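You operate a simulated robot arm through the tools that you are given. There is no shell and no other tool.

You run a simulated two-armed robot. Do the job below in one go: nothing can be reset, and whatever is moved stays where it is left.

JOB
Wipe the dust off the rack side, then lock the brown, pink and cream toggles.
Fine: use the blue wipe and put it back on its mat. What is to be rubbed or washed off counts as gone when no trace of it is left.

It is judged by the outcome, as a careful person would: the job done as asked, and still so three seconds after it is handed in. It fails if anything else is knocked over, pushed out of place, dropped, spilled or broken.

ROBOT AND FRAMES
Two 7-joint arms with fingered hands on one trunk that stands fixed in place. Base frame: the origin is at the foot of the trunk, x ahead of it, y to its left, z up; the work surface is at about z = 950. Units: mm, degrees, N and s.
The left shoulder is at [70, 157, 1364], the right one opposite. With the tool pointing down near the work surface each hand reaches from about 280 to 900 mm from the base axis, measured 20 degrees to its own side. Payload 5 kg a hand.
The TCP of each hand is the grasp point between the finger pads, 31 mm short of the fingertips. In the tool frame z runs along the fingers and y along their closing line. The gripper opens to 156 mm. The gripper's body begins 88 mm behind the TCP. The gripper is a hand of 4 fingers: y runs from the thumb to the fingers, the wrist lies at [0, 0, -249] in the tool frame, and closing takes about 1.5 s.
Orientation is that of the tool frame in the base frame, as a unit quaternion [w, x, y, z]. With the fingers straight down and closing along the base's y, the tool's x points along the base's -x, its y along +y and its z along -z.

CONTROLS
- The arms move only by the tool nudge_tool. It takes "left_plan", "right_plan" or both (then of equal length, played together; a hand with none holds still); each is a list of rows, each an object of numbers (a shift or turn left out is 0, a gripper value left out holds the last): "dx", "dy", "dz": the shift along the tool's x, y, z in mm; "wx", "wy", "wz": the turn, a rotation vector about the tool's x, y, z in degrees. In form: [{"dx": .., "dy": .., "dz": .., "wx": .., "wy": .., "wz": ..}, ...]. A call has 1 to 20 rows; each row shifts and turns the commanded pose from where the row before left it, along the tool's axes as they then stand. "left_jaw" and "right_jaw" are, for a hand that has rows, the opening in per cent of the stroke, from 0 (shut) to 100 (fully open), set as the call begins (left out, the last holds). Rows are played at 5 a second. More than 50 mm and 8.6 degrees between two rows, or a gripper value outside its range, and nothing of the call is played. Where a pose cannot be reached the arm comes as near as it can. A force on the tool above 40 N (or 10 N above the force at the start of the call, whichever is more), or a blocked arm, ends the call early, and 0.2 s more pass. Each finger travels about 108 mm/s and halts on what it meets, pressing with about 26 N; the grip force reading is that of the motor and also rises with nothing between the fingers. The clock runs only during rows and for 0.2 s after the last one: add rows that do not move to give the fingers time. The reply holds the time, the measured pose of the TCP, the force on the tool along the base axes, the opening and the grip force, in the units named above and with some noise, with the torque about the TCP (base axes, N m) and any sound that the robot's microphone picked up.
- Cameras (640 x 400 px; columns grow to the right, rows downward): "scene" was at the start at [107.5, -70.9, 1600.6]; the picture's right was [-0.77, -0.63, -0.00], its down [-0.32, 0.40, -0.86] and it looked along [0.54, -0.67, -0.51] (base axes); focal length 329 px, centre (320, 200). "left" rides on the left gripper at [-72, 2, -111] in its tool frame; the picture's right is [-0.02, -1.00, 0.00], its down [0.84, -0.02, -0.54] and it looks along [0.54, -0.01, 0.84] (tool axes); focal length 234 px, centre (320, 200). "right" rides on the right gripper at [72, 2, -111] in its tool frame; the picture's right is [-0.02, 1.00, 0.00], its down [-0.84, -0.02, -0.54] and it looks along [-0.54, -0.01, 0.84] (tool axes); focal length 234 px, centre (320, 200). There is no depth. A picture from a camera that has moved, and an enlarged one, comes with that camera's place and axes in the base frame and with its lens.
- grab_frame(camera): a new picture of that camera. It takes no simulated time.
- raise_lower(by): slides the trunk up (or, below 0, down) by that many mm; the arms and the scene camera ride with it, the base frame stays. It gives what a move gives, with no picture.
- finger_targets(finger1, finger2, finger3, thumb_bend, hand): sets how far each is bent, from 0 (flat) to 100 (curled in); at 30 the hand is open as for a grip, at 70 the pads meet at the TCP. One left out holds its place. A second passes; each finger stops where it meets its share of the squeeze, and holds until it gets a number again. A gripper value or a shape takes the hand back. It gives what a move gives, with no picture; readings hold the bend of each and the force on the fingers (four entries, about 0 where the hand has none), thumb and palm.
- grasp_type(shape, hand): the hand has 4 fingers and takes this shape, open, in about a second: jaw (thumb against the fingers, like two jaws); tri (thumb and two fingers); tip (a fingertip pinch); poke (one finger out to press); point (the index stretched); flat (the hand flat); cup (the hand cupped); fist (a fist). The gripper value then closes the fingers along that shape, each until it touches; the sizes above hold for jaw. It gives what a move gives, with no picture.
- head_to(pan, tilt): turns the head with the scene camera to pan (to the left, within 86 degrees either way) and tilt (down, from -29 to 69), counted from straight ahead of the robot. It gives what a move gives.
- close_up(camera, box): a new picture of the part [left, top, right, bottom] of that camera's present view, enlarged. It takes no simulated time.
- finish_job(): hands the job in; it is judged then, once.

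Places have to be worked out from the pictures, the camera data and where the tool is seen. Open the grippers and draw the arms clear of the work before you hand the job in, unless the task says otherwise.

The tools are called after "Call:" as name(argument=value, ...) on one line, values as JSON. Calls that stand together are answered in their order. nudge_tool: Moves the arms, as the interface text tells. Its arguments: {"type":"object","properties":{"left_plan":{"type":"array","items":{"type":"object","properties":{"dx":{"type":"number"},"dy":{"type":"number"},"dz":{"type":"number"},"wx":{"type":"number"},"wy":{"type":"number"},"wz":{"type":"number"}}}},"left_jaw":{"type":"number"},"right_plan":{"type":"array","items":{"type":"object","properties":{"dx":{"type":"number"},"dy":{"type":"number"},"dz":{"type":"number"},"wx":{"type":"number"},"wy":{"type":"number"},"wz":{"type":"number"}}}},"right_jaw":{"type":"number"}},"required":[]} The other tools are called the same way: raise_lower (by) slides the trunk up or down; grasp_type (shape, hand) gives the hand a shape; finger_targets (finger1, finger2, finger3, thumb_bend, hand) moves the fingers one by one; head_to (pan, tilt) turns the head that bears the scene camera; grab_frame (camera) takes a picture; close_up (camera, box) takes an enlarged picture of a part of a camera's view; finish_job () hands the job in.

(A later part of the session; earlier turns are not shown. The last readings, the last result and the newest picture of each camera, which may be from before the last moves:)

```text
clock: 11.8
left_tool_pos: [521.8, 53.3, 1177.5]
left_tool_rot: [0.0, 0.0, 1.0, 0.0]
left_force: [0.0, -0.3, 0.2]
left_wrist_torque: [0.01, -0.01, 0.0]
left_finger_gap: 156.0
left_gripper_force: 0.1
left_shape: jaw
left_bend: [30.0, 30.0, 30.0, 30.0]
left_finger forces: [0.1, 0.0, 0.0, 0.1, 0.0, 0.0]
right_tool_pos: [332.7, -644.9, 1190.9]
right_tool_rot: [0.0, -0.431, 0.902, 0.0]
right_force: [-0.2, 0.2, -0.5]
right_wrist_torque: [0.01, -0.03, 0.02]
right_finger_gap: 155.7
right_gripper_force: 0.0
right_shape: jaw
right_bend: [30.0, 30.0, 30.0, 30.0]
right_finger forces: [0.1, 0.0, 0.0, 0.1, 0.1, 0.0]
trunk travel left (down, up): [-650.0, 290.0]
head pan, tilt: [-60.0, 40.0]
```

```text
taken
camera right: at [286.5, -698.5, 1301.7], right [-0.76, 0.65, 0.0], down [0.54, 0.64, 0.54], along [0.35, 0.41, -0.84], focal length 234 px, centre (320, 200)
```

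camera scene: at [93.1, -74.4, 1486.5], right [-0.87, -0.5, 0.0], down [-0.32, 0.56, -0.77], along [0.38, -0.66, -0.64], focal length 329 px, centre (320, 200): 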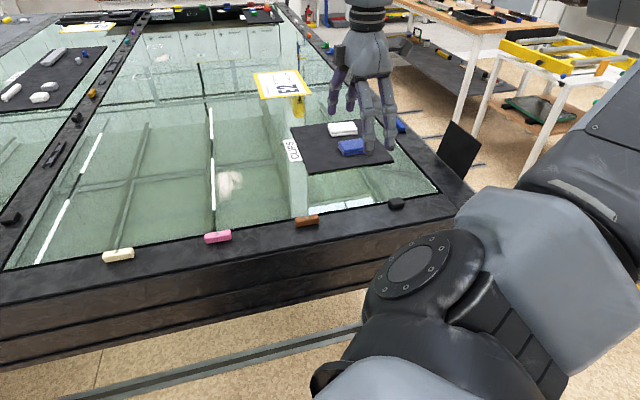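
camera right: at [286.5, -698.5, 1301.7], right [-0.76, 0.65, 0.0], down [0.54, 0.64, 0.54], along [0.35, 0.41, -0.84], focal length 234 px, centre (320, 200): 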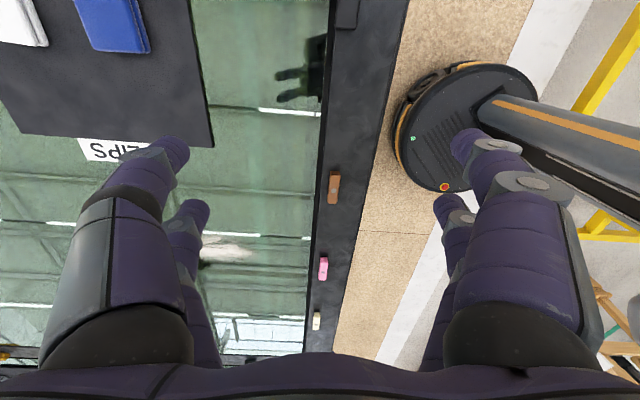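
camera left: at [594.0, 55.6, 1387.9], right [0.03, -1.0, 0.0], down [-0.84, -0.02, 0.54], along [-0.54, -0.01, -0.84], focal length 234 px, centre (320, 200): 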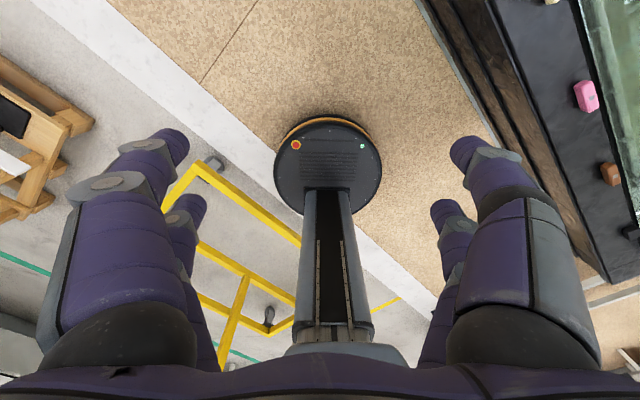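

The hand is turned as intended. I move above the wipe at the present height and look.

Call:
nudge_tool(right_plan=[{"dx": 18.7, "dy": -36.3}, {"dx": 18.7, "dy": -36.3}, {"dx": 18.7, "dy": -36.3}, {"dx": 18.7, "dy": -36.3}, {"dx": 18.7, "dy": -36.3}, {"dx": 18.6, "dy": -36.2}, {}])

Call:
grab_frame(camera="scene")

Call:
grab_frame(camera="right")

```text
clock: 13.4
left_tool_pos: [525.5, 51.2, 1175.4]
left_tool_rot: [-0.002, 0.0, 1.0, 0.001]
left_force: [1.4, -0.4, -0.5]
left_wrist_torque: [0.03, 0.06, 0.0]
left_finger_gap: 156.0
left_gripper_force: 0.0
left_shape: jaw
left_bend: [30.0, 30.0, 30.0, 30.0]
left_finger forces: [0.1, 0.0, 0.0, 0.0, 0.0, 0.0]
right_tool_pos: [433.7, -872.9, 1186.5]
right_tool_rot: [0.0, -0.431, 0.902, 0.002]
right_force: [0.6, -0.1, -0.4]
right_wrist_torque: [0.01, 0.08, -0.01]
right_finger_gap: 156.1
right_gripper_force: 0.2
right_shape: jaw
right_bend: [30.0, 30.0, 30.0, 30.0]
right_finger forces: [0.0, 0.1, 0.1, 0.0, 0.0, 0.0]
trunk travel left (down, up): [-650.0, 290.0]
head pan, tilt: [-60.0, 40.0]
```

```text
taken
camera scene: at [97.6, -77.3, 1486.0], right [-0.87, -0.5, 0.0], down [-0.32, 0.56, -0.76], along [0.38, -0.66, -0.65], focal length 329 px, centre (320, 200)
```

scene: 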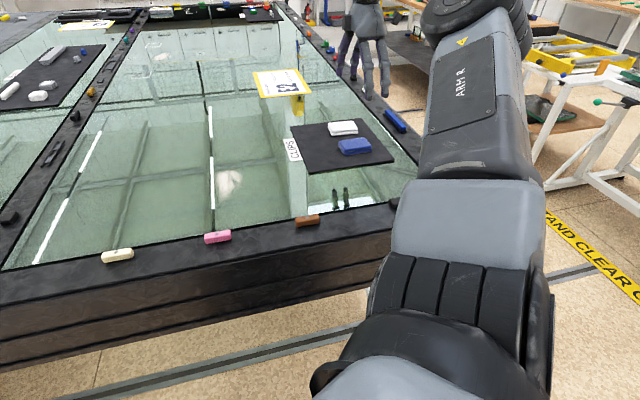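

```text
taken
camera right: at [388.0, -927.2, 1298.2], right [-0.76, 0.65, 0.0], down [0.54, 0.64, 0.54], along [0.35, 0.42, -0.84], focal length 234 px, centre (320, 200)
```

right: 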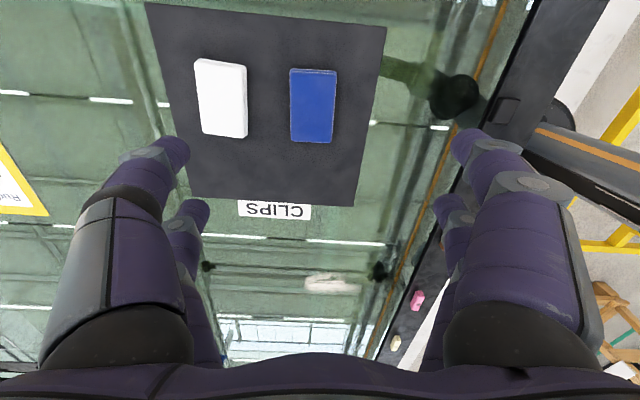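

The wipe is centred near [436, -886] with its top about z 970 and is aligned with the hand. I shift over it, narrow the jaws to ~100 mm so that the white wipe isn't touched, and come down part-way.

Call:
nudge_tool(right_plan=[{"dx": 8.7, "dy": -10}, {}, {}, {}, {"dz": 40}, {"dz": 40}, {"dz": 40}, {"dz": 40}, {}, {}], right_jaw=65)

Call:
grab_frame(camera="right")

Call:
grab_frame(camera="scene")

```text
clock: 15.7
left_tool_pos: [521.8, 55.2, 1176.9]
left_tool_rot: [-0.001, -0.002, 1.0, -0.001]
left_force: [0.0, -0.5, 0.6]
left_wrist_torque: [-0.01, -0.01, -0.03]
left_finger_gap: 156.0
left_gripper_force: 0.1
left_shape: jaw
left_bend: [30.0, 30.0, 30.0, 30.0]
left_finger forces: [0.1, 0.1, 0.0, 0.1, 0.1, 0.0]
right_tool_pos: [429.4, -880.6, 1032.0]
right_tool_rot: [0.0, -0.431, 0.902, 0.0]
right_force: [-0.1, -0.8, -0.2]
right_wrist_torque: [0.0, 0.01, -0.02]
right_finger_gap: 102.0
right_gripper_force: 0.1
right_shape: jaw
right_bend: [30.0, 30.0, 30.0, 66.0]
right_finger forces: [0.0, 0.0, 0.0, 0.1, 0.1, 0.1]
trunk travel left (down, up): [-650.0, 290.0]
head pan, tilt: [-60.0, 40.0]
```

```text
taken
camera right: at [383.7, -935.8, 1144.1], right [-0.76, 0.65, 0.0], down [0.54, 0.64, 0.54], along [0.35, 0.42, -0.84], focal length 234 px, centre (320, 200)
```

right: 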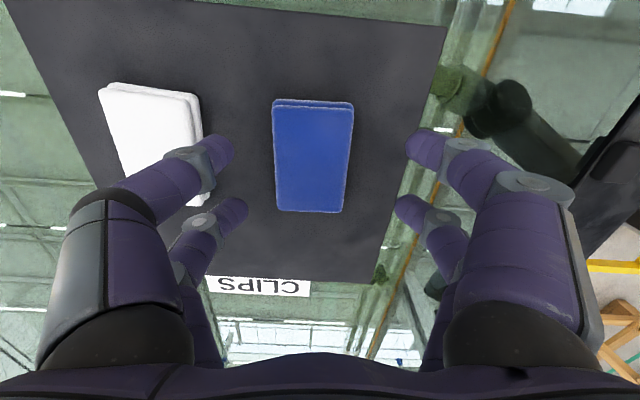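

```text
taken
camera scene: at [93.0, -74.3, 1486.4], right [-0.87, -0.5, 0.0], down [-0.32, 0.56, -0.77], along [0.38, -0.66, -0.64], focal length 329 px, centre (320, 200)
```

scene: 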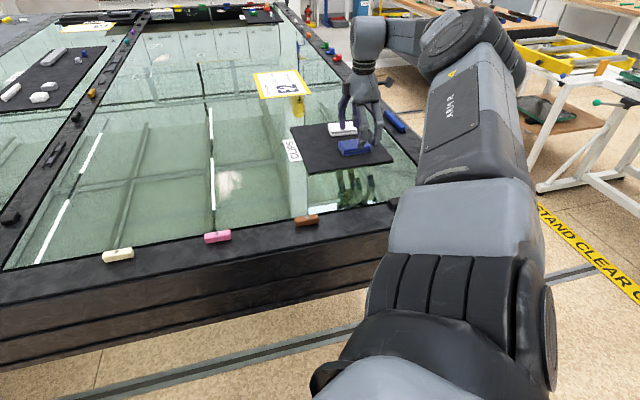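

Wipe centre is ~5 mm to the thumb side and ~7 mm ahead of the TCP; I correct that and go down 40 mm more, then check.

Call:
nudge_tool(right_plan=[{"dx": -7, "dy": -5}, {"dz": 15}, {"dz": 15}, {"dz": 10}, {}, {}])

Call:
grab_frame(camera="right")

Call:
close_up(camera="scene", box=[310, 85, 410, 185])

```text
clock: 17.1
left_tool_pos: [522.1, 54.0, 1175.6]
left_tool_rot: [0.0, -0.002, 1.0, 0.0]
left_force: [-0.2, 0.1, -0.8]
left_wrist_torque: [0.01, 0.01, 0.01]
left_finger_gap: 156.0
left_gripper_force: 0.2
left_shape: jaw
left_bend: [30.0, 30.0, 30.0, 30.0]
left_finger forces: [0.1, 0.1, 0.1, 0.1, 0.0, 0.1]
right_tool_pos: [439.2, -879.2, 990.7]
right_tool_rot: [0.0, -0.431, 0.903, 0.001]
right_force: [-0.3, -0.3, 0.0]
right_wrist_torque: [0.02, 0.0, 0.0]
right_finger_gap: 101.7
right_gripper_force: 0.1
right_shape: jaw
right_bend: [30.0, 30.0, 30.0, 66.0]
right_finger forces: [0.1, 0.0, 0.0, 0.0, 0.1, 0.1]
trunk travel left (down, up): [-650.0, 290.0]
head pan, tilt: [-60.0, 40.0]
```

```text
taken
camera right: at [393.8, -934.0, 1102.1], right [-0.76, 0.65, 0.0], down [0.54, 0.64, 0.54], along [0.35, 0.42, -0.84], focal length 234 px, centre (320, 200)
```

right: 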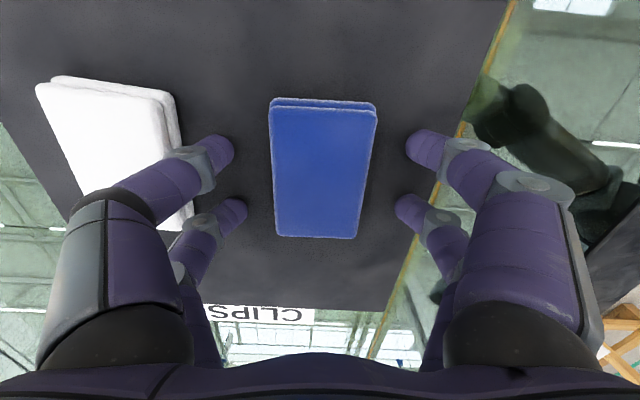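

```text
4.00 times, centred on (360, 135) of scene
camera zoom: at [93.2, -74.6, 1486.4], right [-0.87, -0.5, 0.0], down [-0.32, 0.56, -0.77], along [0.38, -0.66, -0.64], focal length 1314 px, centre (160, 460)
```

zoom: 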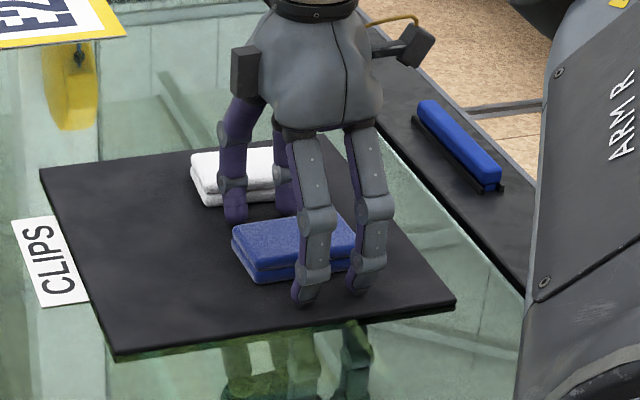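

Nicely centred, with the thumb side clear of the white wipe. Fingertips are about z 960; I creep down to find the mat.

Call:
nudge_tool(right_plan=[{"dz": 3}, {"dz": 3}, {}])

Call:
close_up(camera="scene", box=[360, 140, 410, 165])

Call:
close_up(camera="scene", box=[365, 130, 413, 160])

```text
clock: 17.9
left_tool_pos: [520.5, 55.8, 1177.5]
left_tool_rot: [0.001, -0.001, 1.0, 0.0]
left_force: [0.5, -1.3, 0.5]
left_wrist_torque: [0.01, -0.02, -0.01]
left_finger_gap: 155.9
left_gripper_force: 0.0
left_shape: jaw
left_bend: [30.0, 30.0, 30.0, 30.0]
left_finger forces: [0.1, 0.0, 0.0, 0.1, 0.0, 0.0]
right_tool_pos: [440.9, -880.1, 987.9]
right_tool_rot: [0.0, -0.431, 0.902, -0.002]
right_force: [-2.0, -5.4, 18.3]
right_wrist_torque: [0.41, 0.69, 0.29]
right_finger_gap: 101.2
right_gripper_force: 0.1
right_shape: jaw
right_bend: [29.0, 29.0, 30.0, 66.0]
right_finger forces: [7.3, 8.2, 2.1, 0.0, 0.0, 0.1]
trunk travel left (down, up): [-650.0, 290.0]
head pan, tilt: [-60.0, 40.0]
```

```text
12.80 times, centred on (385, 152) of scene
camera zoom: at [91.2, -72.5, 1486.9], right [-0.87, -0.5, 0.0], down [-0.32, 0.56, -0.77], along [0.38, -0.66, -0.64], focal length 4207 px, centre (-512, 808)
```

zoom: 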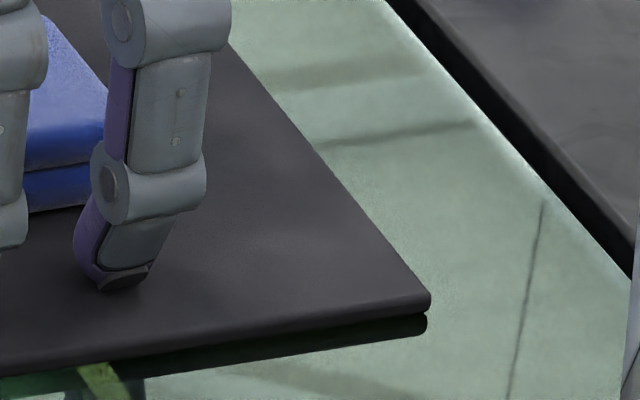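

```text
13.33 times, centred on (389, 145) of scene
camera zoom: at [91.2, -72.5, 1486.9], right [-0.87, -0.5, 0.0], down [-0.32, 0.56, -0.77], along [0.38, -0.66, -0.64], focal length 4382 px, centre (-600, 933)
```

zoom: 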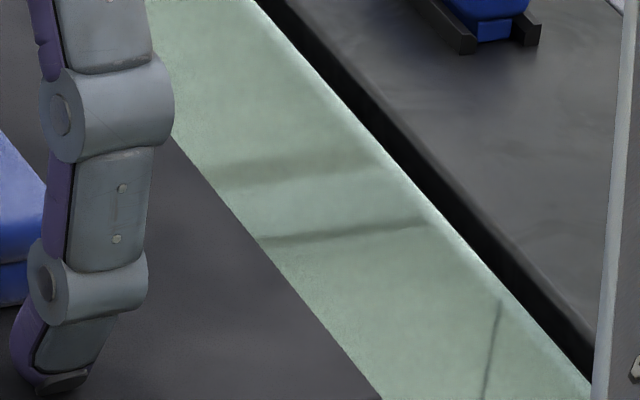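

Fingers touch the mat with TCP at ~988 (mat top ≈ z 957). I lift ~7 mm so the wipe's sole stays below the fingertips, and close on it.

Call:
nudge_tool(right_plan=[{"dz": -4}, {"dz": -3}, {}])

Call:
nudge_tool(right_plan=[{}, {}, {}, {}, {}, {}, {}, {}], right_jaw=0)

Call:
grab_frame(camera="right")

Call:
close_up(camera="scene", box=[320, 100, 400, 170])

```text
clock: 18.6
left_tool_pos: [521.9, 54.6, 1177.2]
left_tool_rot: [0.0, 0.0, 1.0, 0.0]
left_force: [-0.1, 0.1, 0.8]
left_wrist_torque: [0.01, -0.02, 0.03]
left_finger_gap: 156.0
left_gripper_force: 0.0
left_shape: jaw
left_bend: [30.0, 30.0, 30.0, 30.0]
left_finger forces: [0.0, 0.0, 0.0, 0.0, 0.1, 0.0]
right_tool_pos: [441.2, -879.7, 990.7]
right_tool_rot: [0.0, -0.432, 0.902, 0.0]
right_force: [-0.7, -0.4, 0.2]
right_wrist_torque: [0.02, 0.01, -0.02]
right_finger_gap: 101.5
right_gripper_force: 0.1
right_shape: jaw
right_bend: [30.0, 30.0, 30.0, 66.0]
right_finger forces: [0.0, 0.1, 0.0, 0.0, 0.0, 0.1]
trunk travel left (down, up): [-650.0, 290.0]
head pan, tilt: [-60.0, 40.0]
```

```text
clock: 20.4
left_tool_pos: [521.8, 53.6, 1176.9]
left_tool_rot: [0.0, -0.001, 1.0, -0.001]
left_force: [0.2, 0.6, 0.9]
left_wrist_torque: [0.03, -0.03, 0.0]
left_finger_gap: 156.0
left_gripper_force: 0.0
left_shape: jaw
left_bend: [30.0, 30.0, 30.0, 30.0]
left_finger forces: [0.1, 0.0, 0.0, 0.0, 0.1, 0.0]
right_tool_pos: [440.9, -879.9, 991.1]
right_tool_rot: [0.0, -0.431, 0.902, 0.0]
right_force: [0.3, -0.1, 0.1]
right_wrist_torque: [0.05, -0.03, -0.02]
right_finger_gap: 52.7
right_gripper_force: 25.3
right_shape: jaw
right_bend: [74.0, 74.0, 74.0, 70.0]
right_finger forces: [23.7, 23.6, 23.6, 0.0, 23.7, 0.1]
trunk travel left (down, up): [-650.0, 290.0]
head pan, tilt: [-60.0, 40.0]
```

```text
taken
camera right: at [394.8, -934.7, 1103.4], right [-0.76, 0.65, 0.0], down [0.54, 0.64, 0.54], along [0.35, 0.42, -0.84], focal length 234 px, centre (320, 200)
```

right: 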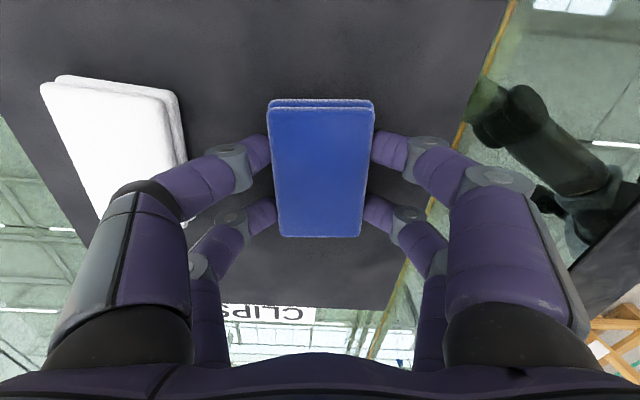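

```text
5.71 times, centred on (360, 135) of scene
camera zoom: at [93.1, -74.7, 1486.4], right [-0.87, -0.5, 0.0], down [-0.32, 0.56, -0.77], along [0.38, -0.66, -0.64], focal length 1878 px, centre (91, 571)
```

zoom: 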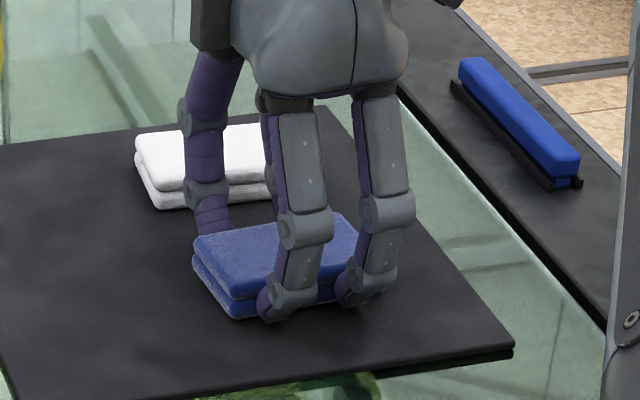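

Firm grip (gap 52.7 mm, ~24 N). I lift 70 mm and carry it toward the dust, stopping short to look.

Call:
nudge_tool(right_plan=[{"dz": -10}, {"dz": -20}, {"dz": -20}, {"dz": -20}, {}])

Call:
nudge_tool(right_plan=[{"dx": -30, "dy": 2}, {"dx": -35, "dy": 2}, {"dx": -35, "dy": 2}, {"dx": -35, "dy": 2}, {"dx": -35, "dy": 2}, {"dx": -30, "dy": 2}, {"dx": -20, "dy": 2}, {}, {}])

Call:
grab_frame(camera="right")

Call:
grab_frame(camera="scene")

```text
clock: 21.6
left_tool_pos: [521.7, 54.4, 1176.4]
left_tool_rot: [0.0, -0.001, 1.0, 0.0]
left_force: [-0.7, -0.2, -0.2]
left_wrist_torque: [0.0, 0.01, -0.01]
left_finger_gap: 155.8
left_gripper_force: 0.0
left_shape: jaw
left_bend: [30.0, 30.0, 30.0, 30.0]
left_finger forces: [0.0, 0.1, 0.1, 0.0, 0.0, 0.0]
right_tool_pos: [441.1, -880.5, 1060.1]
right_tool_rot: [0.0, -0.431, 0.902, 0.001]
right_force: [0.1, -0.6, -0.4]
right_wrist_torque: [0.05, -0.01, 0.01]
right_finger_gap: 52.9
right_gripper_force: 25.2
right_shape: jaw
right_bend: [74.0, 74.0, 74.0, 70.0]
right_finger forces: [23.7, 23.6, 23.5, 0.0, 23.8, 0.0]
trunk travel left (down, up): [-650.0, 290.0]
head pan, tilt: [-60.0, 40.0]
```

```text
clock: 23.6
left_tool_pos: [521.8, 53.7, 1175.8]
left_tool_rot: [0.0, -0.001, 1.0, 0.0]
left_force: [0.0, 0.9, 1.0]
left_wrist_torque: [0.01, 0.03, 0.03]
left_finger_gap: 155.9
left_gripper_force: 0.1
left_shape: jaw
left_bend: [30.0, 30.0, 30.0, 30.0]
left_finger forces: [0.0, 0.0, 0.0, 0.1, 0.1, 0.0]
right_tool_pos: [568.4, -699.9, 1060.7]
right_tool_rot: [0.0, -0.431, 0.903, 0.0]
right_force: [0.4, -0.1, -0.6]
right_wrist_torque: [0.02, -0.01, -0.02]
right_finger_gap: 52.5
right_gripper_force: 25.4
right_shape: jaw
right_bend: [74.0, 74.0, 74.0, 70.0]
right_finger forces: [23.7, 23.6, 23.6, 0.1, 23.7, 0.0]
trunk travel left (down, up): [-650.0, 290.0]
head pan, tilt: [-60.0, 40.0]
```

```text
taken
camera right: at [522.7, -754.2, 1172.0], right [-0.76, 0.65, 0.0], down [0.54, 0.64, 0.54], along [0.35, 0.42, -0.84], focal length 234 px, centre (320, 200)
```

right: 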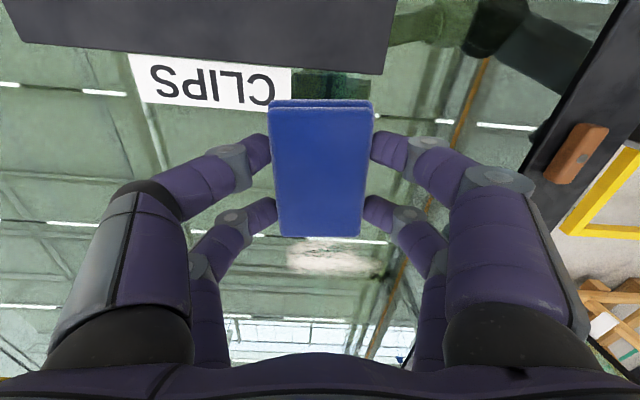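

```text
taken
camera scene: at [93.1, -74.5, 1486.4], right [-0.87, -0.5, 0.0], down [-0.32, 0.56, -0.77], along [0.38, -0.66, -0.64], focal length 329 px, centre (320, 200)
```

scene: 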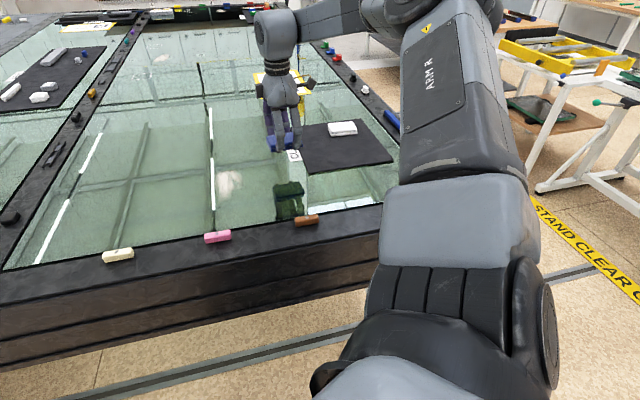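

The dust spans roughly 80 × 135 mm around [667, -560]; the wipe's long side will cover it in two overlapping lanes moving along the closing line. I go to the far start of lane 1 and lower to just above the glass.

Call:
nudge_tool(right_plan=[{"dx": -38.2, "dy": -9.8}, {"dx": -38.2, "dy": -9.8}, {"dx": -38.2, "dy": -9.8}, {"dx": -38.2, "dy": -9.8}, {"dx": -38, "dy": -9.7}, {}, {"dz": 20}, {"dz": 20}, {"dz": 15}, {}, {}])

Call:
grab_frame(camera="scene")

Call:
grab_frame(camera="right")

```text
clock: 26.1
left_tool_pos: [522.3, 54.4, 1176.6]
left_tool_rot: [0.0, -0.001, 1.0, 0.0]
left_force: [-0.4, -0.5, 0.0]
left_wrist_torque: [0.0, 0.01, -0.01]
left_finger_gap: 156.0
left_gripper_force: 0.0
left_shape: jaw
left_bend: [30.0, 30.0, 30.0, 30.0]
left_finger forces: [0.1, 0.1, 0.0, 0.1, 0.0, 0.1]
right_tool_pos: [727.5, -581.1, 1004.5]
right_tool_rot: [0.001, -0.43, 0.903, 0.0]
right_force: [-0.5, -0.1, 0.4]
right_wrist_torque: [-0.02, -0.03, 0.01]
right_finger_gap: 52.7
right_gripper_force: 25.7
right_shape: jaw
right_bend: [74.0, 74.0, 74.0, 70.0]
right_finger forces: [23.7, 23.5, 23.5, 0.0, 23.7, 0.0]
trunk travel left (down, up): [-650.0, 290.0]
head pan, tilt: [-60.0, 40.0]
```

```text
taken
camera scene: at [93.2, -74.4, 1486.4], right [-0.87, -0.5, 0.0], down [-0.32, 0.56, -0.77], along [0.38, -0.66, -0.64], focal length 329 px, centre (320, 200)
```

scene: 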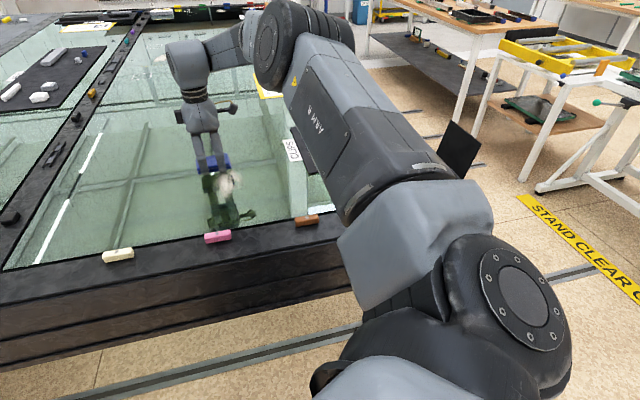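

```text
taken
camera right: at [681.5, -634.8, 1117.2], right [-0.76, 0.65, 0.0], down [0.54, 0.64, 0.54], along [0.35, 0.42, -0.84], focal length 234 px, centre (320, 200)
```

right: 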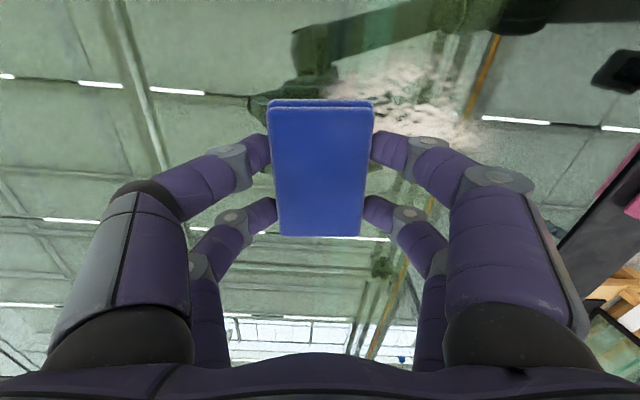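

The dust extends toward the thumb-opposite side as expected. Now I lower gently until the wipe touches the glass.

Call:
nudge_tool(right_plan=[{"dz": 8}, {"dz": 5}, {"dz": 3}, {}])

Call:
nudge_tool(right_plan=[{"dz": 2}, {"dz": 2}, {}])

```text
clock: 27.1
left_tool_pos: [521.5, 54.6, 1177.4]
left_tool_rot: [0.0, -0.001, 1.0, 0.0]
left_force: [-0.4, -0.9, 0.7]
left_wrist_torque: [0.0, 0.01, 0.02]
left_finger_gap: 155.9
left_gripper_force: 0.1
left_shape: jaw
left_bend: [30.0, 30.0, 30.0, 30.0]
left_finger forces: [0.0, 0.1, 0.1, 0.0, 0.0, 0.0]
right_tool_pos: [726.7, -580.3, 991.3]
right_tool_rot: [0.0, -0.432, 0.902, 0.0]
right_force: [-1.1, -0.2, 0.0]
right_wrist_torque: [-0.03, 0.0, -0.03]
right_finger_gap: 52.3
right_gripper_force: 25.9
right_shape: jaw
right_bend: [74.0, 74.0, 74.0, 70.0]
right_finger forces: [23.7, 23.5, 23.6, 0.1, 23.7, 0.0]
trunk travel left (down, up): [-650.0, 290.0]
head pan, tilt: [-60.0, 40.0]
```

```text
clock: 27.9
left_tool_pos: [522.3, 54.6, 1176.9]
left_tool_rot: [0.0, -0.001, 1.0, 0.0]
left_force: [-0.6, 0.1, 0.9]
left_wrist_torque: [-0.04, 0.0, -0.01]
left_finger_gap: 156.0
left_gripper_force: 0.1
left_shape: jaw
left_bend: [30.0, 30.0, 30.0, 30.0]
left_finger forces: [0.0, 0.0, 0.0, 0.0, 0.0, 0.1]
right_tool_pos: [726.9, -582.2, 985.2]
right_tool_rot: [-0.001, -0.43, 0.903, 0.0]
right_force: [0.0, 0.7, -0.3]
right_wrist_torque: [0.0, -0.01, -0.04]
right_finger_gap: 52.8
right_gripper_force: 26.3
right_shape: jaw
right_bend: [74.0, 74.0, 74.0, 70.0]
right_finger forces: [23.6, 23.5, 23.5, 0.0, 23.8, 0.0]
trunk travel left (down, up): [-650.0, 290.0]
head pan, tilt: [-60.0, 40.0]
```

No contact yet at TCP 985; I continue in small steps.

Call:
nudge_tool(right_plan=[{"dz": 2}, {"dz": 1}, {}])

Call:
nudge_tool(right_plan=[{"dz": 1.5}, {}])

Call:
nudge_tool(right_plan=[{"dz": 1.5}, {}])

```text
clock: 28.6
left_tool_pos: [520.3, 54.5, 1177.5]
left_tool_rot: [0.0, 0.0, 1.0, -0.001]
left_force: [0.8, -0.1, 0.8]
left_wrist_torque: [0.02, -0.01, 0.02]
left_finger_gap: 156.2
left_gripper_force: 0.0
left_shape: jaw
left_bend: [30.0, 30.0, 30.0, 30.0]
left_finger forces: [0.0, 0.0, 0.0, 0.0, 0.0, 0.1]
right_tool_pos: [726.8, -581.2, 983.1]
right_tool_rot: [0.0, -0.43, 0.903, -0.001]
right_force: [0.6, -0.5, 7.4]
right_wrist_torque: [-0.1, 0.03, -0.07]
right_finger_gap: 52.7
right_gripper_force: 26.0
right_shape: jaw
right_bend: [74.0, 74.0, 74.0, 70.0]
right_finger forces: [24.4, 23.8, 24.4, 0.0, 25.1, 0.0]
trunk travel left (down, up): [-650.0, 290.0]
head pan, tilt: [-60.0, 40.0]
```

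```text
clock: 29.2
left_tool_pos: [521.4, 55.0, 1176.5]
left_tool_rot: [0.0, -0.001, 1.0, 0.0]
left_force: [-0.4, 0.1, -0.7]
left_wrist_torque: [0.01, -0.02, -0.02]
left_finger_gap: 155.8
left_gripper_force: 0.1
left_shape: jaw
left_bend: [30.0, 30.0, 30.0, 30.0]
left_finger forces: [0.0, 0.1, 0.0, 0.0, 0.0, 0.0]
right_tool_pos: [726.8, -581.5, 983.8]
right_tool_rot: [0.001, -0.431, 0.902, -0.001]
right_force: [4.4, -4.5, 15.7]
right_wrist_torque: [-0.28, -0.12, 0.01]
right_finger_gap: 52.9
right_gripper_force: 25.6
right_shape: jaw
right_bend: [74.0, 74.0, 74.0, 70.0]
right_finger forces: [24.6, 23.7, 26.5, 0.0, 28.1, 0.1]
trunk travel left (down, up): [-650.0, 290.0]
head pan, tilt: [-60.0, 40.0]
```

```text
clock: 29.9
left_tool_pos: [519.3, 55.4, 1177.7]
left_tool_rot: [0.001, -0.001, 1.0, -0.001]
left_force: [-0.2, -0.4, 0.1]
left_wrist_torque: [-0.01, 0.03, 0.01]
left_finger_gap: 155.8
left_gripper_force: 0.1
left_shape: jaw
left_bend: [30.0, 30.0, 30.0, 30.0]
left_finger forces: [0.0, 0.1, 0.0, 0.0, 0.1, 0.1]
right_tool_pos: [725.4, -581.2, 983.0]
right_tool_rot: [0.003, -0.431, 0.902, -0.002]
right_force: [7.0, -7.0, 26.2]
right_wrist_torque: [-0.4, -0.33, 0.01]
right_finger_gap: 53.3
right_gripper_force: 25.9
right_shape: jaw
right_bend: [74.0, 74.0, 74.0, 70.0]
right_finger forces: [24.6, 23.8, 28.7, 0.1, 29.9, 0.0]
trunk travel left (down, up): [-650.0, 290.0]
head pan, tilt: [-60.0, 40.0]
```

Contact with ~26 N. I ease off a little and stroke lane 1 across the dust.

Call:
nudge_tool(right_plan=[{"dz": -1.5}, {"dy": 10}, {"dy": 14}, {"dy": 14}, {"dy": 14}, {"dy": 14}, {"dy": 14}, {"dy": 14}, {"dy": 14}, {"dy": 14}, {"dy": 14}, {}])

Call:
grab_frame(camera="right")

Call:
close_up(camera="scene", box=[150, 110, 310, 250])

```text
clock: 32.5
left_tool_pos: [520.1, 54.1, 1177.4]
left_tool_rot: [0.0, -0.001, 1.0, -0.001]
left_force: [0.6, 0.4, 0.0]
left_wrist_torque: [-0.03, -0.01, -0.02]
left_finger_gap: 155.8
left_gripper_force: 0.0
left_shape: jaw
left_bend: [30.0, 30.0, 30.0, 30.0]
left_finger forces: [0.0, 0.0, 0.0, 0.0, 0.0, 0.0]
right_tool_pos: [620.7, -497.1, 984.1]
right_tool_rot: [0.001, -0.43, 0.903, -0.001]
right_force: [5.2, -3.3, 16.7]
right_wrist_torque: [-0.37, -0.31, 0.02]
right_finger_gap: 53.8
right_gripper_force: 26.1
right_shape: jaw
right_bend: [74.0, 74.0, 74.0, 70.0]
right_finger forces: [24.7, 24.7, 27.1, 0.0, 28.1, 0.0]
trunk travel left (down, up): [-650.0, 290.0]
head pan, tilt: [-60.0, 40.0]
```

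```text
taken
camera right: at [574.8, -551.5, 1095.3], right [-0.76, 0.65, 0.0], down [0.54, 0.64, 0.54], along [0.35, 0.41, -0.84], focal length 234 px, centre (320, 200)
```

right: 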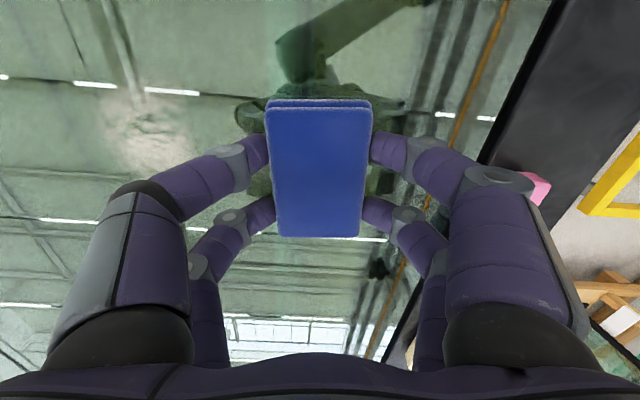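

```text
2.86 times, centred on (230, 180) of scene
camera zoom: at [91.9, -73.5, 1486.6], right [-0.87, -0.5, 0.0], down [-0.32, 0.56, -0.77], along [0.38, -0.66, -0.64], focal length 939 px, centre (577, 257)
```

zoom: 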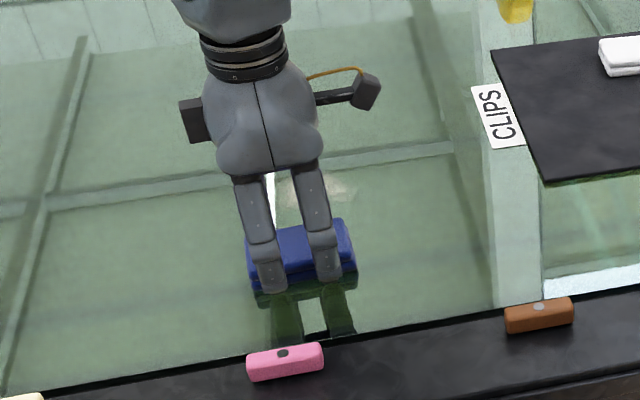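

Most went in one stroke; what remains is in the area of lane 2. I shift 45 mm along the wipe's long side and stroke back and forth.

Call:
nudge_tool(right_plan=[{"dx": 15}, {"dx": 15}, {"dx": 15}, {"dy": -10}, {"dy": -14}, {"dy": -14}, {"dy": -14}, {"dy": -14}, {"dy": -14}, {"dy": -14}, {"dy": -14}, {"dy": -14}, {"dy": -14}, {}])

Call:
nudge_tool(right_plan=[{"dy": 10}, {"dy": 14}, {"dy": 14}, {"dy": 14}, {"dy": 14}, {"dy": 14}, {"dy": 14}, {"dy": 14}, {"dy": 14}, {"dy": 14}, {}])

Call:
grab_frame(camera="right")

Call:
close_up(camera="scene", box=[150, 110, 310, 250])

```text
clock: 35.5
left_tool_pos: [518.7, 55.2, 1177.1]
left_tool_rot: [0.0, -0.001, 1.0, -0.001]
left_force: [-0.2, -0.4, -0.3]
left_wrist_torque: [0.02, 0.01, 0.02]
left_finger_gap: 156.0
left_gripper_force: 0.0
left_shape: jaw
left_bend: [30.0, 30.0, 30.0, 30.0]
left_finger forces: [0.0, 0.1, 0.1, 0.0, 0.1, 0.1]
right_tool_pos: [697.7, -616.6, 982.8]
right_tool_rot: [0.001, -0.431, 0.902, -0.002]
right_force: [-5.1, 2.8, 14.4]
right_wrist_torque: [0.02, 0.1, -0.03]
right_finger_gap: 53.5
right_gripper_force: 25.8
right_shape: jaw
right_bend: [74.0, 74.0, 74.0, 70.0]
right_finger forces: [28.1, 27.9, 25.2, 0.0, 25.3, 0.0]
trunk travel left (down, up): [-650.0, 290.0]
head pan, tilt: [-60.0, 40.0]
```

```text
clock: 37.9
left_tool_pos: [522.0, 54.3, 1177.8]
left_tool_rot: [0.0, -0.001, 1.0, 0.0]
left_force: [0.4, 0.1, -0.1]
left_wrist_torque: [-0.01, 0.0, 0.02]
left_finger_gap: 156.0
left_gripper_force: 0.0
left_shape: jaw
left_bend: [30.0, 30.0, 30.0, 30.0]
left_finger forces: [0.0, 0.0, 0.0, 0.0, 0.0, 0.0]
right_tool_pos: [590.1, -529.1, 982.3]
right_tool_rot: [0.001, -0.431, 0.903, -0.001]
right_force: [4.3, -3.8, 16.6]
right_wrist_torque: [-0.27, -0.26, 0.04]
right_finger_gap: 54.1
right_gripper_force: 26.2
right_shape: jaw
right_bend: [74.0, 74.0, 74.0, 70.0]
right_finger forces: [25.4, 25.5, 27.9, 0.0, 28.9, 0.0]
trunk travel left (down, up): [-650.0, 290.0]
head pan, tilt: [-60.0, 40.0]
```

```text
taken
camera right: at [544.8, -583.7, 1094.9], right [-0.76, 0.65, 0.0], down [0.54, 0.64, 0.54], along [0.35, 0.41, -0.84], focal length 234 px, centre (320, 200)
```

right: 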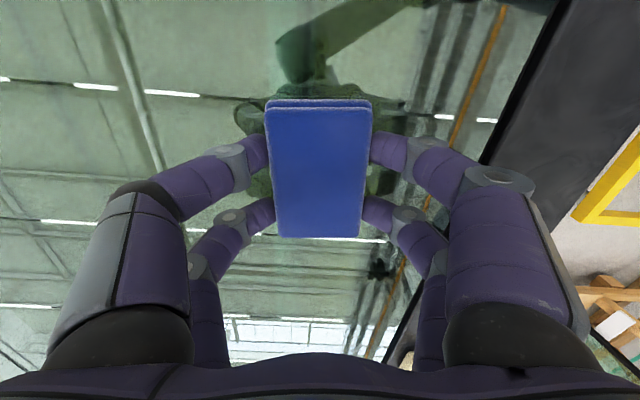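

```text
2.86 times, centred on (230, 180) of scene
camera zoom: at [91.9, -73.3, 1486.6], right [-0.87, -0.5, 0.0], down [-0.32, 0.56, -0.77], along [0.38, -0.66, -0.64], focal length 939 px, centre (577, 257)
```

zoom: 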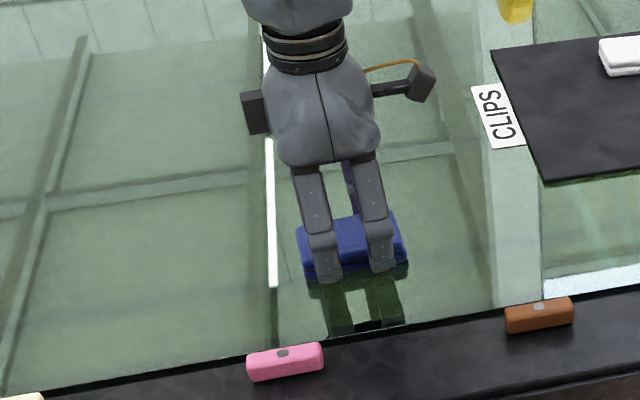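

It looks clean already; for safety I do one more loop over both lanes, then lift and inspect.

Call:
nudge_tool(right_plan=[{"dx": -12, "dy": -10}, {"dx": -10, "dy": -14}, {"dy": -14}, {"dy": -14}, {"dy": -14}, {"dy": -14}, {"dy": -14}, {"dy": -14}, {"dy": -14}, {"dy": -14}, {"dy": -5}, {"dx": -15}, {"dx": -10}, {}])

Call:
nudge_tool(right_plan=[{"dy": 10}, {"dy": 14}, {"dy": 14}, {"dy": 14}, {"dy": 14}, {"dy": 14}, {"dy": 14}, {"dy": 14}, {"dy": 14}, {"dy": 14}, {"dy": 8}, {}])

Call:
nudge_tool(right_plan=[{"dz": -10}, {"dz": -20}, {"dz": -20}, {"dz": -20}, {"dx": 40}, {"dx": 40}, {"dx": 40}, {"dx": 40}, {}])

Call:
grab_frame(camera="right")

Call:
close_up(camera="scene", box=[150, 110, 310, 250])

```text
clock: 40.9
left_tool_pos: [519.9, 54.4, 1177.6]
left_tool_rot: [0.001, -0.001, 1.0, 0.0]
left_force: [0.6, -0.4, -0.1]
left_wrist_torque: [-0.02, -0.06, 0.0]
left_finger_gap: 155.9
left_gripper_force: 0.2
left_shape: jaw
left_bend: [30.0, 30.0, 30.0, 30.0]
left_finger forces: [0.0, 0.0, 0.0, 0.0, 0.1, 0.0]
right_tool_pos: [730.7, -584.5, 982.7]
right_tool_rot: [0.002, -0.43, 0.903, -0.002]
right_force: [-2.5, -3.5, 16.1]
right_wrist_torque: [-0.17, 0.07, 0.01]
right_finger_gap: 54.1
right_gripper_force: 25.8
right_shape: jaw
right_bend: [74.0, 74.0, 74.0, 70.0]
right_finger forces: [26.6, 26.6, 26.7, 0.1, 26.9, 0.1]
trunk travel left (down, up): [-650.0, 290.0]
head pan, tilt: [-60.0, 40.0]
```

```text
clock: 43.5
left_tool_pos: [520.5, 54.6, 1177.2]
left_tool_rot: [0.0, -0.001, 1.0, 0.0]
left_force: [-0.1, 0.0, -0.6]
left_wrist_torque: [-0.01, -0.01, -0.03]
left_finger_gap: 155.8
left_gripper_force: 0.0
left_shape: jaw
left_bend: [30.0, 30.0, 30.0, 30.0]
left_finger forces: [0.0, 0.1, 0.0, 0.0, 0.1, 0.0]
right_tool_pos: [620.2, -491.4, 982.5]
right_tool_rot: [0.001, -0.43, 0.903, 0.0]
right_force: [4.4, -4.5, 13.4]
right_wrist_torque: [-0.2, -0.15, 0.01]
right_finger_gap: 53.7
right_gripper_force: 25.9
right_shape: jaw
right_bend: [74.0, 74.0, 74.0, 70.0]
right_finger forces: [25.0, 25.3, 27.8, 0.1, 28.2, 0.0]
trunk travel left (down, up): [-650.0, 290.0]
head pan, tilt: [-60.0, 40.0]
```

```text
clock: 45.5
left_tool_pos: [522.5, 54.2, 1177.7]
left_tool_rot: [-0.001, -0.001, 1.0, -0.001]
left_force: [-1.1, -0.7, 0.2]
left_wrist_torque: [-0.02, 0.0, 0.01]
left_finger_gap: 156.0
left_gripper_force: 0.1
left_shape: jaw
left_bend: [30.0, 30.0, 30.0, 30.0]
left_finger forces: [0.0, 0.1, 0.0, 0.0, 0.0, 0.0]
right_tool_pos: [522.0, -617.5, 1051.1]
right_tool_rot: [-0.001, -0.431, 0.902, 0.0]
right_force: [0.2, 0.5, -1.0]
right_wrist_torque: [-0.01, 0.01, 0.03]
right_finger_gap: 53.8
right_gripper_force: 25.8
right_shape: jaw
right_bend: [74.0, 74.0, 74.0, 70.0]
right_finger forces: [25.7, 25.8, 25.8, 0.1, 25.7, 0.1]
trunk travel left (down, up): [-650.0, 290.0]
head pan, tilt: [-60.0, 40.0]
```

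```text
taken
camera right: at [476.5, -672.8, 1163.0], right [-0.76, 0.65, 0.0], down [0.54, 0.64, 0.54], along [0.35, 0.41, -0.84], focal length 234 px, centre (320, 200)
```

right: 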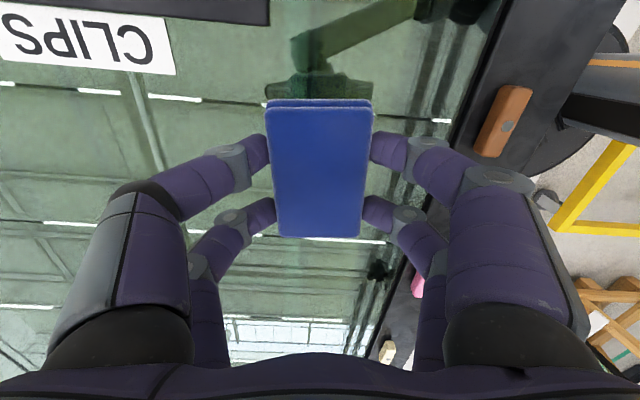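

```text
2.86 times, centred on (230, 180) of scene
camera zoom: at [94.2, -73.7, 1486.4], right [-0.87, -0.5, 0.0], down [-0.32, 0.56, -0.77], along [0.38, -0.66, -0.64], focal length 939 px, centre (577, 257)
```

zoom: 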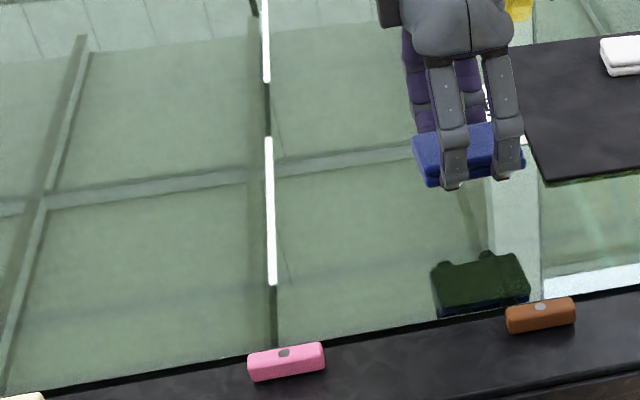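

The glass looks clean; I check the former dust area at high zoom before putting the wipe away.

Call:
close_up(camera="scene", box=[200, 155, 264, 210])

Call:
close_up(camera="scene", box=[215, 165, 247, 185])

```text
7.27 times, centred on (232, 182) of scene
camera zoom: at [94.2, -73.7, 1486.4], right [-0.87, -0.5, 0.0], down [-0.32, 0.56, -0.77], along [0.38, -0.66, -0.64], focal length 2390 px, centre (960, 327)
```

zoom: 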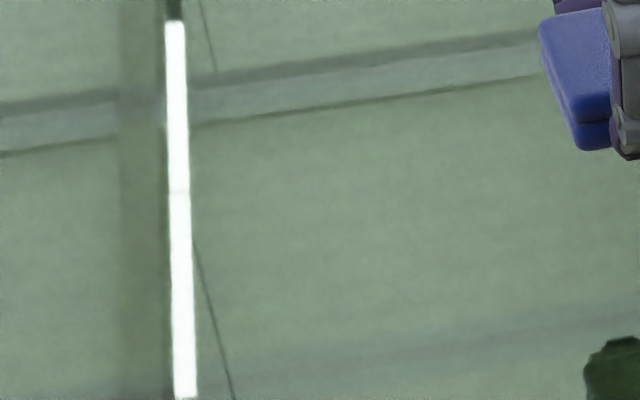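

```text
16.00 times, centred on (231, 175) of scene
camera zoom: at [94.2, -73.7, 1486.4], right [-0.87, -0.5, 0.0], down [-0.32, 0.56, -0.77], along [0.38, -0.66, -0.64], focal length 5258 px, centre (1744, 600)
```

zoom: 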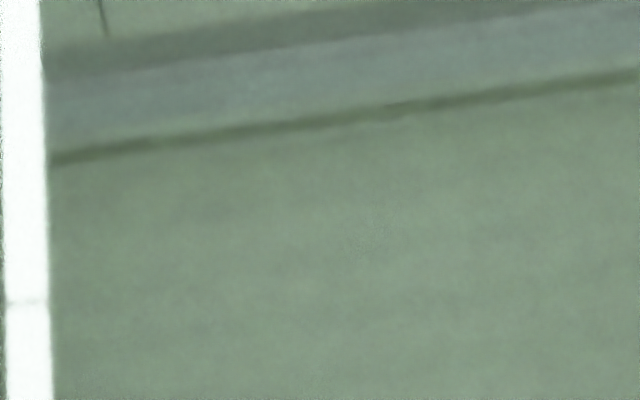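

No trace left. Now I carry the wipe back over its place on the mat.

Call:
nudge_tool(right_plan=[{"dx": 36.4, "dy": -14.5}, {"dx": 36.4, "dy": -14.5}, {"dx": 36.4, "dy": -14.5}, {"dx": 36.4, "dy": -14.5}, {"dx": 36.4, "dy": -14.5}, {"dx": 36.4, "dy": -14.5}, {"dx": 36.4, "dy": -14.5}, {}, {}, {}])

Call:
grab_frame(camera="right")

```text
clock: 47.6
left_tool_pos: [523.0, 54.2, 1176.2]
left_tool_rot: [0.001, -0.001, 1.0, 0.0]
left_force: [-0.1, 0.4, 0.3]
left_wrist_torque: [-0.02, -0.01, -0.02]
left_finger_gap: 156.0
left_gripper_force: 0.0
left_shape: jaw
left_bend: [30.0, 30.0, 30.0, 30.0]
left_finger forces: [0.0, 0.1, 0.1, 0.0, 0.0, 0.1]
right_tool_pos: [439.0, -883.3, 1050.3]
right_tool_rot: [0.0, -0.431, 0.902, 0.001]
right_force: [-0.1, 0.1, 0.3]
right_wrist_torque: [0.02, 0.0, -0.04]
right_finger_gap: 53.6
right_gripper_force: 26.4
right_shape: jaw
right_bend: [74.0, 74.0, 74.0, 70.0]
right_finger forces: [25.1, 25.5, 25.4, 0.1, 25.1, 0.0]
trunk travel left (down, up): [-650.0, 290.0]
head pan, tilt: [-60.0, 40.0]
```

```text
taken
camera right: at [393.2, -938.2, 1161.6], right [-0.76, 0.65, 0.0], down [0.54, 0.64, 0.54], along [0.35, 0.42, -0.84], focal length 234 px, centre (320, 200)
```

right: 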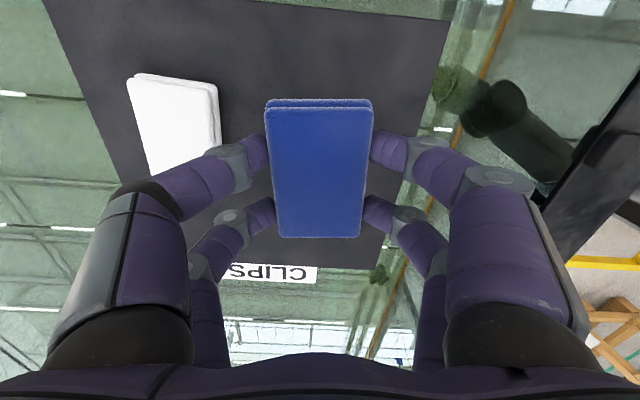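

I'm within ~3 mm of its original spot; I correct and lower until the wipe just touches the mat.

Call:
nudge_tool(right_plan=[{"dx": -3}, {"dz": 20}, {"dz": 20}, {"dz": 12}, {}])

Call:
nudge_tool(right_plan=[{"dz": 3}, {"dz": 3}, {}])

```text
clock: 48.9
left_tool_pos: [521.6, 54.7, 1177.6]
left_tool_rot: [0.001, -0.001, 1.0, 0.0]
left_force: [0.1, 0.4, -0.1]
left_wrist_torque: [-0.01, 0.01, 0.01]
left_finger_gap: 155.6
left_gripper_force: 0.0
left_shape: jaw
left_bend: [30.0, 30.0, 30.0, 30.0]
left_finger forces: [0.1, 0.1, 0.0, 0.0, 0.1, 0.0]
right_tool_pos: [439.1, -879.0, 998.5]
right_tool_rot: [-0.001, -0.43, 0.903, 0.001]
right_force: [-0.2, -1.0, -0.1]
right_wrist_torque: [-0.02, 0.0, 0.03]
right_finger_gap: 53.7
right_gripper_force: 26.4
right_shape: jaw
right_bend: [74.0, 74.0, 74.0, 70.0]
right_finger forces: [25.1, 25.4, 25.5, 0.0, 25.2, 0.0]
trunk travel left (down, up): [-650.0, 290.0]
head pan, tilt: [-60.0, 40.0]
```

```text
clock: 49.6
left_tool_pos: [521.4, 54.7, 1175.4]
left_tool_rot: [0.001, -0.001, 1.0, 0.0]
left_force: [-0.2, -0.3, 0.3]
left_wrist_torque: [-0.03, -0.01, 0.0]
left_finger_gap: 155.9
left_gripper_force: 0.0
left_shape: jaw
left_bend: [30.0, 30.0, 30.0, 30.0]
left_finger forces: [0.1, 0.1, 0.0, 0.0, 0.1, 0.0]
right_tool_pos: [441.6, -877.3, 992.5]
right_tool_rot: [0.0, -0.43, 0.903, 0.0]
right_force: [-0.6, -0.8, -0.5]
right_wrist_torque: [-0.02, 0.01, 0.0]
right_finger_gap: 53.7
right_gripper_force: 26.3
right_shape: jaw
right_bend: [74.0, 74.0, 74.0, 70.0]
right_finger forces: [25.1, 25.5, 25.4, 0.0, 25.1, 0.0]
trunk travel left (down, up): [-650.0, 290.0]
head pan, tilt: [-60.0, 40.0]
```

Call:
nudge_tool(right_plan=[{"dz": 1.5}, {}])

Call:
nudge_tool(right_plan=[{"dz": 1}, {}])

```text
clock: 50.2
left_tool_pos: [521.8, 53.2, 1175.4]
left_tool_rot: [0.001, 0.0, 1.0, 0.0]
left_force: [-0.3, 0.3, 0.0]
left_wrist_torque: [-0.02, 0.01, 0.02]
left_finger_gap: 156.0
left_gripper_force: 0.1
left_shape: jaw
left_bend: [30.0, 30.0, 30.0, 30.0]
left_finger forces: [0.0, 0.0, 0.1, 0.0, 0.1, 0.1]
right_tool_pos: [439.9, -876.3, 990.9]
right_tool_rot: [0.0, -0.43, 0.903, 0.0]
right_force: [-0.9, -0.1, -0.6]
right_wrist_torque: [-0.03, 0.01, -0.01]
right_finger_gap: 54.0
right_gripper_force: 26.2
right_shape: jaw
right_bend: [74.0, 74.0, 74.0, 70.0]
right_finger forces: [25.1, 25.5, 25.4, 0.0, 25.1, 0.0]
trunk travel left (down, up): [-650.0, 290.0]
head pan, tilt: [-60.0, 40.0]
```

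```text
clock: 50.9
left_tool_pos: [522.1, 53.6, 1176.0]
left_tool_rot: [0.0, 0.0, 1.0, 0.0]
left_force: [-0.2, 0.2, 0.5]
left_wrist_torque: [-0.01, 0.0, -0.01]
left_finger_gap: 155.7
left_gripper_force: 0.1
left_shape: jaw
left_bend: [30.0, 30.0, 30.0, 30.0]
left_finger forces: [0.0, 0.0, 0.0, 0.0, 0.1, 0.0]
right_tool_pos: [439.7, -875.2, 989.8]
right_tool_rot: [0.0, -0.43, 0.903, 0.0]
right_force: [-0.9, -0.5, -0.3]
right_wrist_torque: [0.01, 0.01, -0.01]
right_finger_gap: 53.7
right_gripper_force: 25.5
right_shape: jaw
right_bend: [74.0, 74.0, 74.0, 70.0]
right_finger forces: [25.1, 25.5, 25.5, 0.0, 25.1, 0.0]
trunk travel left (down, up): [-650.0, 290.0]
head pan, tilt: [-60.0, 40.0]
```

Still no contact; a bit lower.

Call:
nudge_tool(right_plan=[{"dz": 1}, {}])

Call:
nudge_tool(right_plan=[{"dz": 1}, {}])

```text
clock: 51.5
left_tool_pos: [522.0, 54.8, 1176.8]
left_tool_rot: [0.0, -0.001, 1.0, -0.001]
left_force: [-0.4, -0.2, 0.7]
left_wrist_torque: [0.0, 0.0, 0.0]
left_finger_gap: 155.8
left_gripper_force: 0.0
left_shape: jaw
left_bend: [30.0, 30.0, 30.0, 30.0]
left_finger forces: [0.0, 0.0, 0.0, 0.1, 0.0, 0.0]
right_tool_pos: [439.0, -876.2, 990.8]
right_tool_rot: [-0.001, -0.43, 0.903, -0.001]
right_force: [-0.6, 0.4, -0.7]
right_wrist_torque: [0.01, 0.01, 0.02]
right_finger_gap: 53.6
right_gripper_force: 25.9
right_shape: jaw
right_bend: [74.0, 74.0, 74.0, 70.0]
right_finger forces: [25.2, 25.5, 25.4, 0.0, 25.1, 0.0]
trunk travel left (down, up): [-650.0, 290.0]
head pan, tilt: [-60.0, 40.0]
```

```text
clock: 52.0
left_tool_pos: [522.4, 53.8, 1176.4]
left_tool_rot: [0.0, -0.001, 1.0, 0.0]
left_force: [0.1, 0.4, -0.9]
left_wrist_torque: [0.02, -0.01, -0.01]
left_finger_gap: 156.0
left_gripper_force: 0.0
left_shape: jaw
left_bend: [30.0, 30.0, 30.0, 30.0]
left_finger forces: [0.1, 0.0, 0.1, 0.0, 0.1, 0.0]
right_tool_pos: [439.5, -876.5, 990.3]
right_tool_rot: [0.001, -0.43, 0.903, 0.0]
right_force: [0.0, 0.8, -0.7]
right_wrist_torque: [0.05, -0.03, 0.01]
right_finger_gap: 53.8
right_gripper_force: 25.8
right_shape: jaw
right_bend: [74.0, 74.0, 74.0, 70.0]
right_finger forces: [25.0, 25.5, 25.4, 0.0, 25.1, 0.0]
trunk travel left (down, up): [-650.0, 290.0]
head pan, tilt: [-60.0, 40.0]
```

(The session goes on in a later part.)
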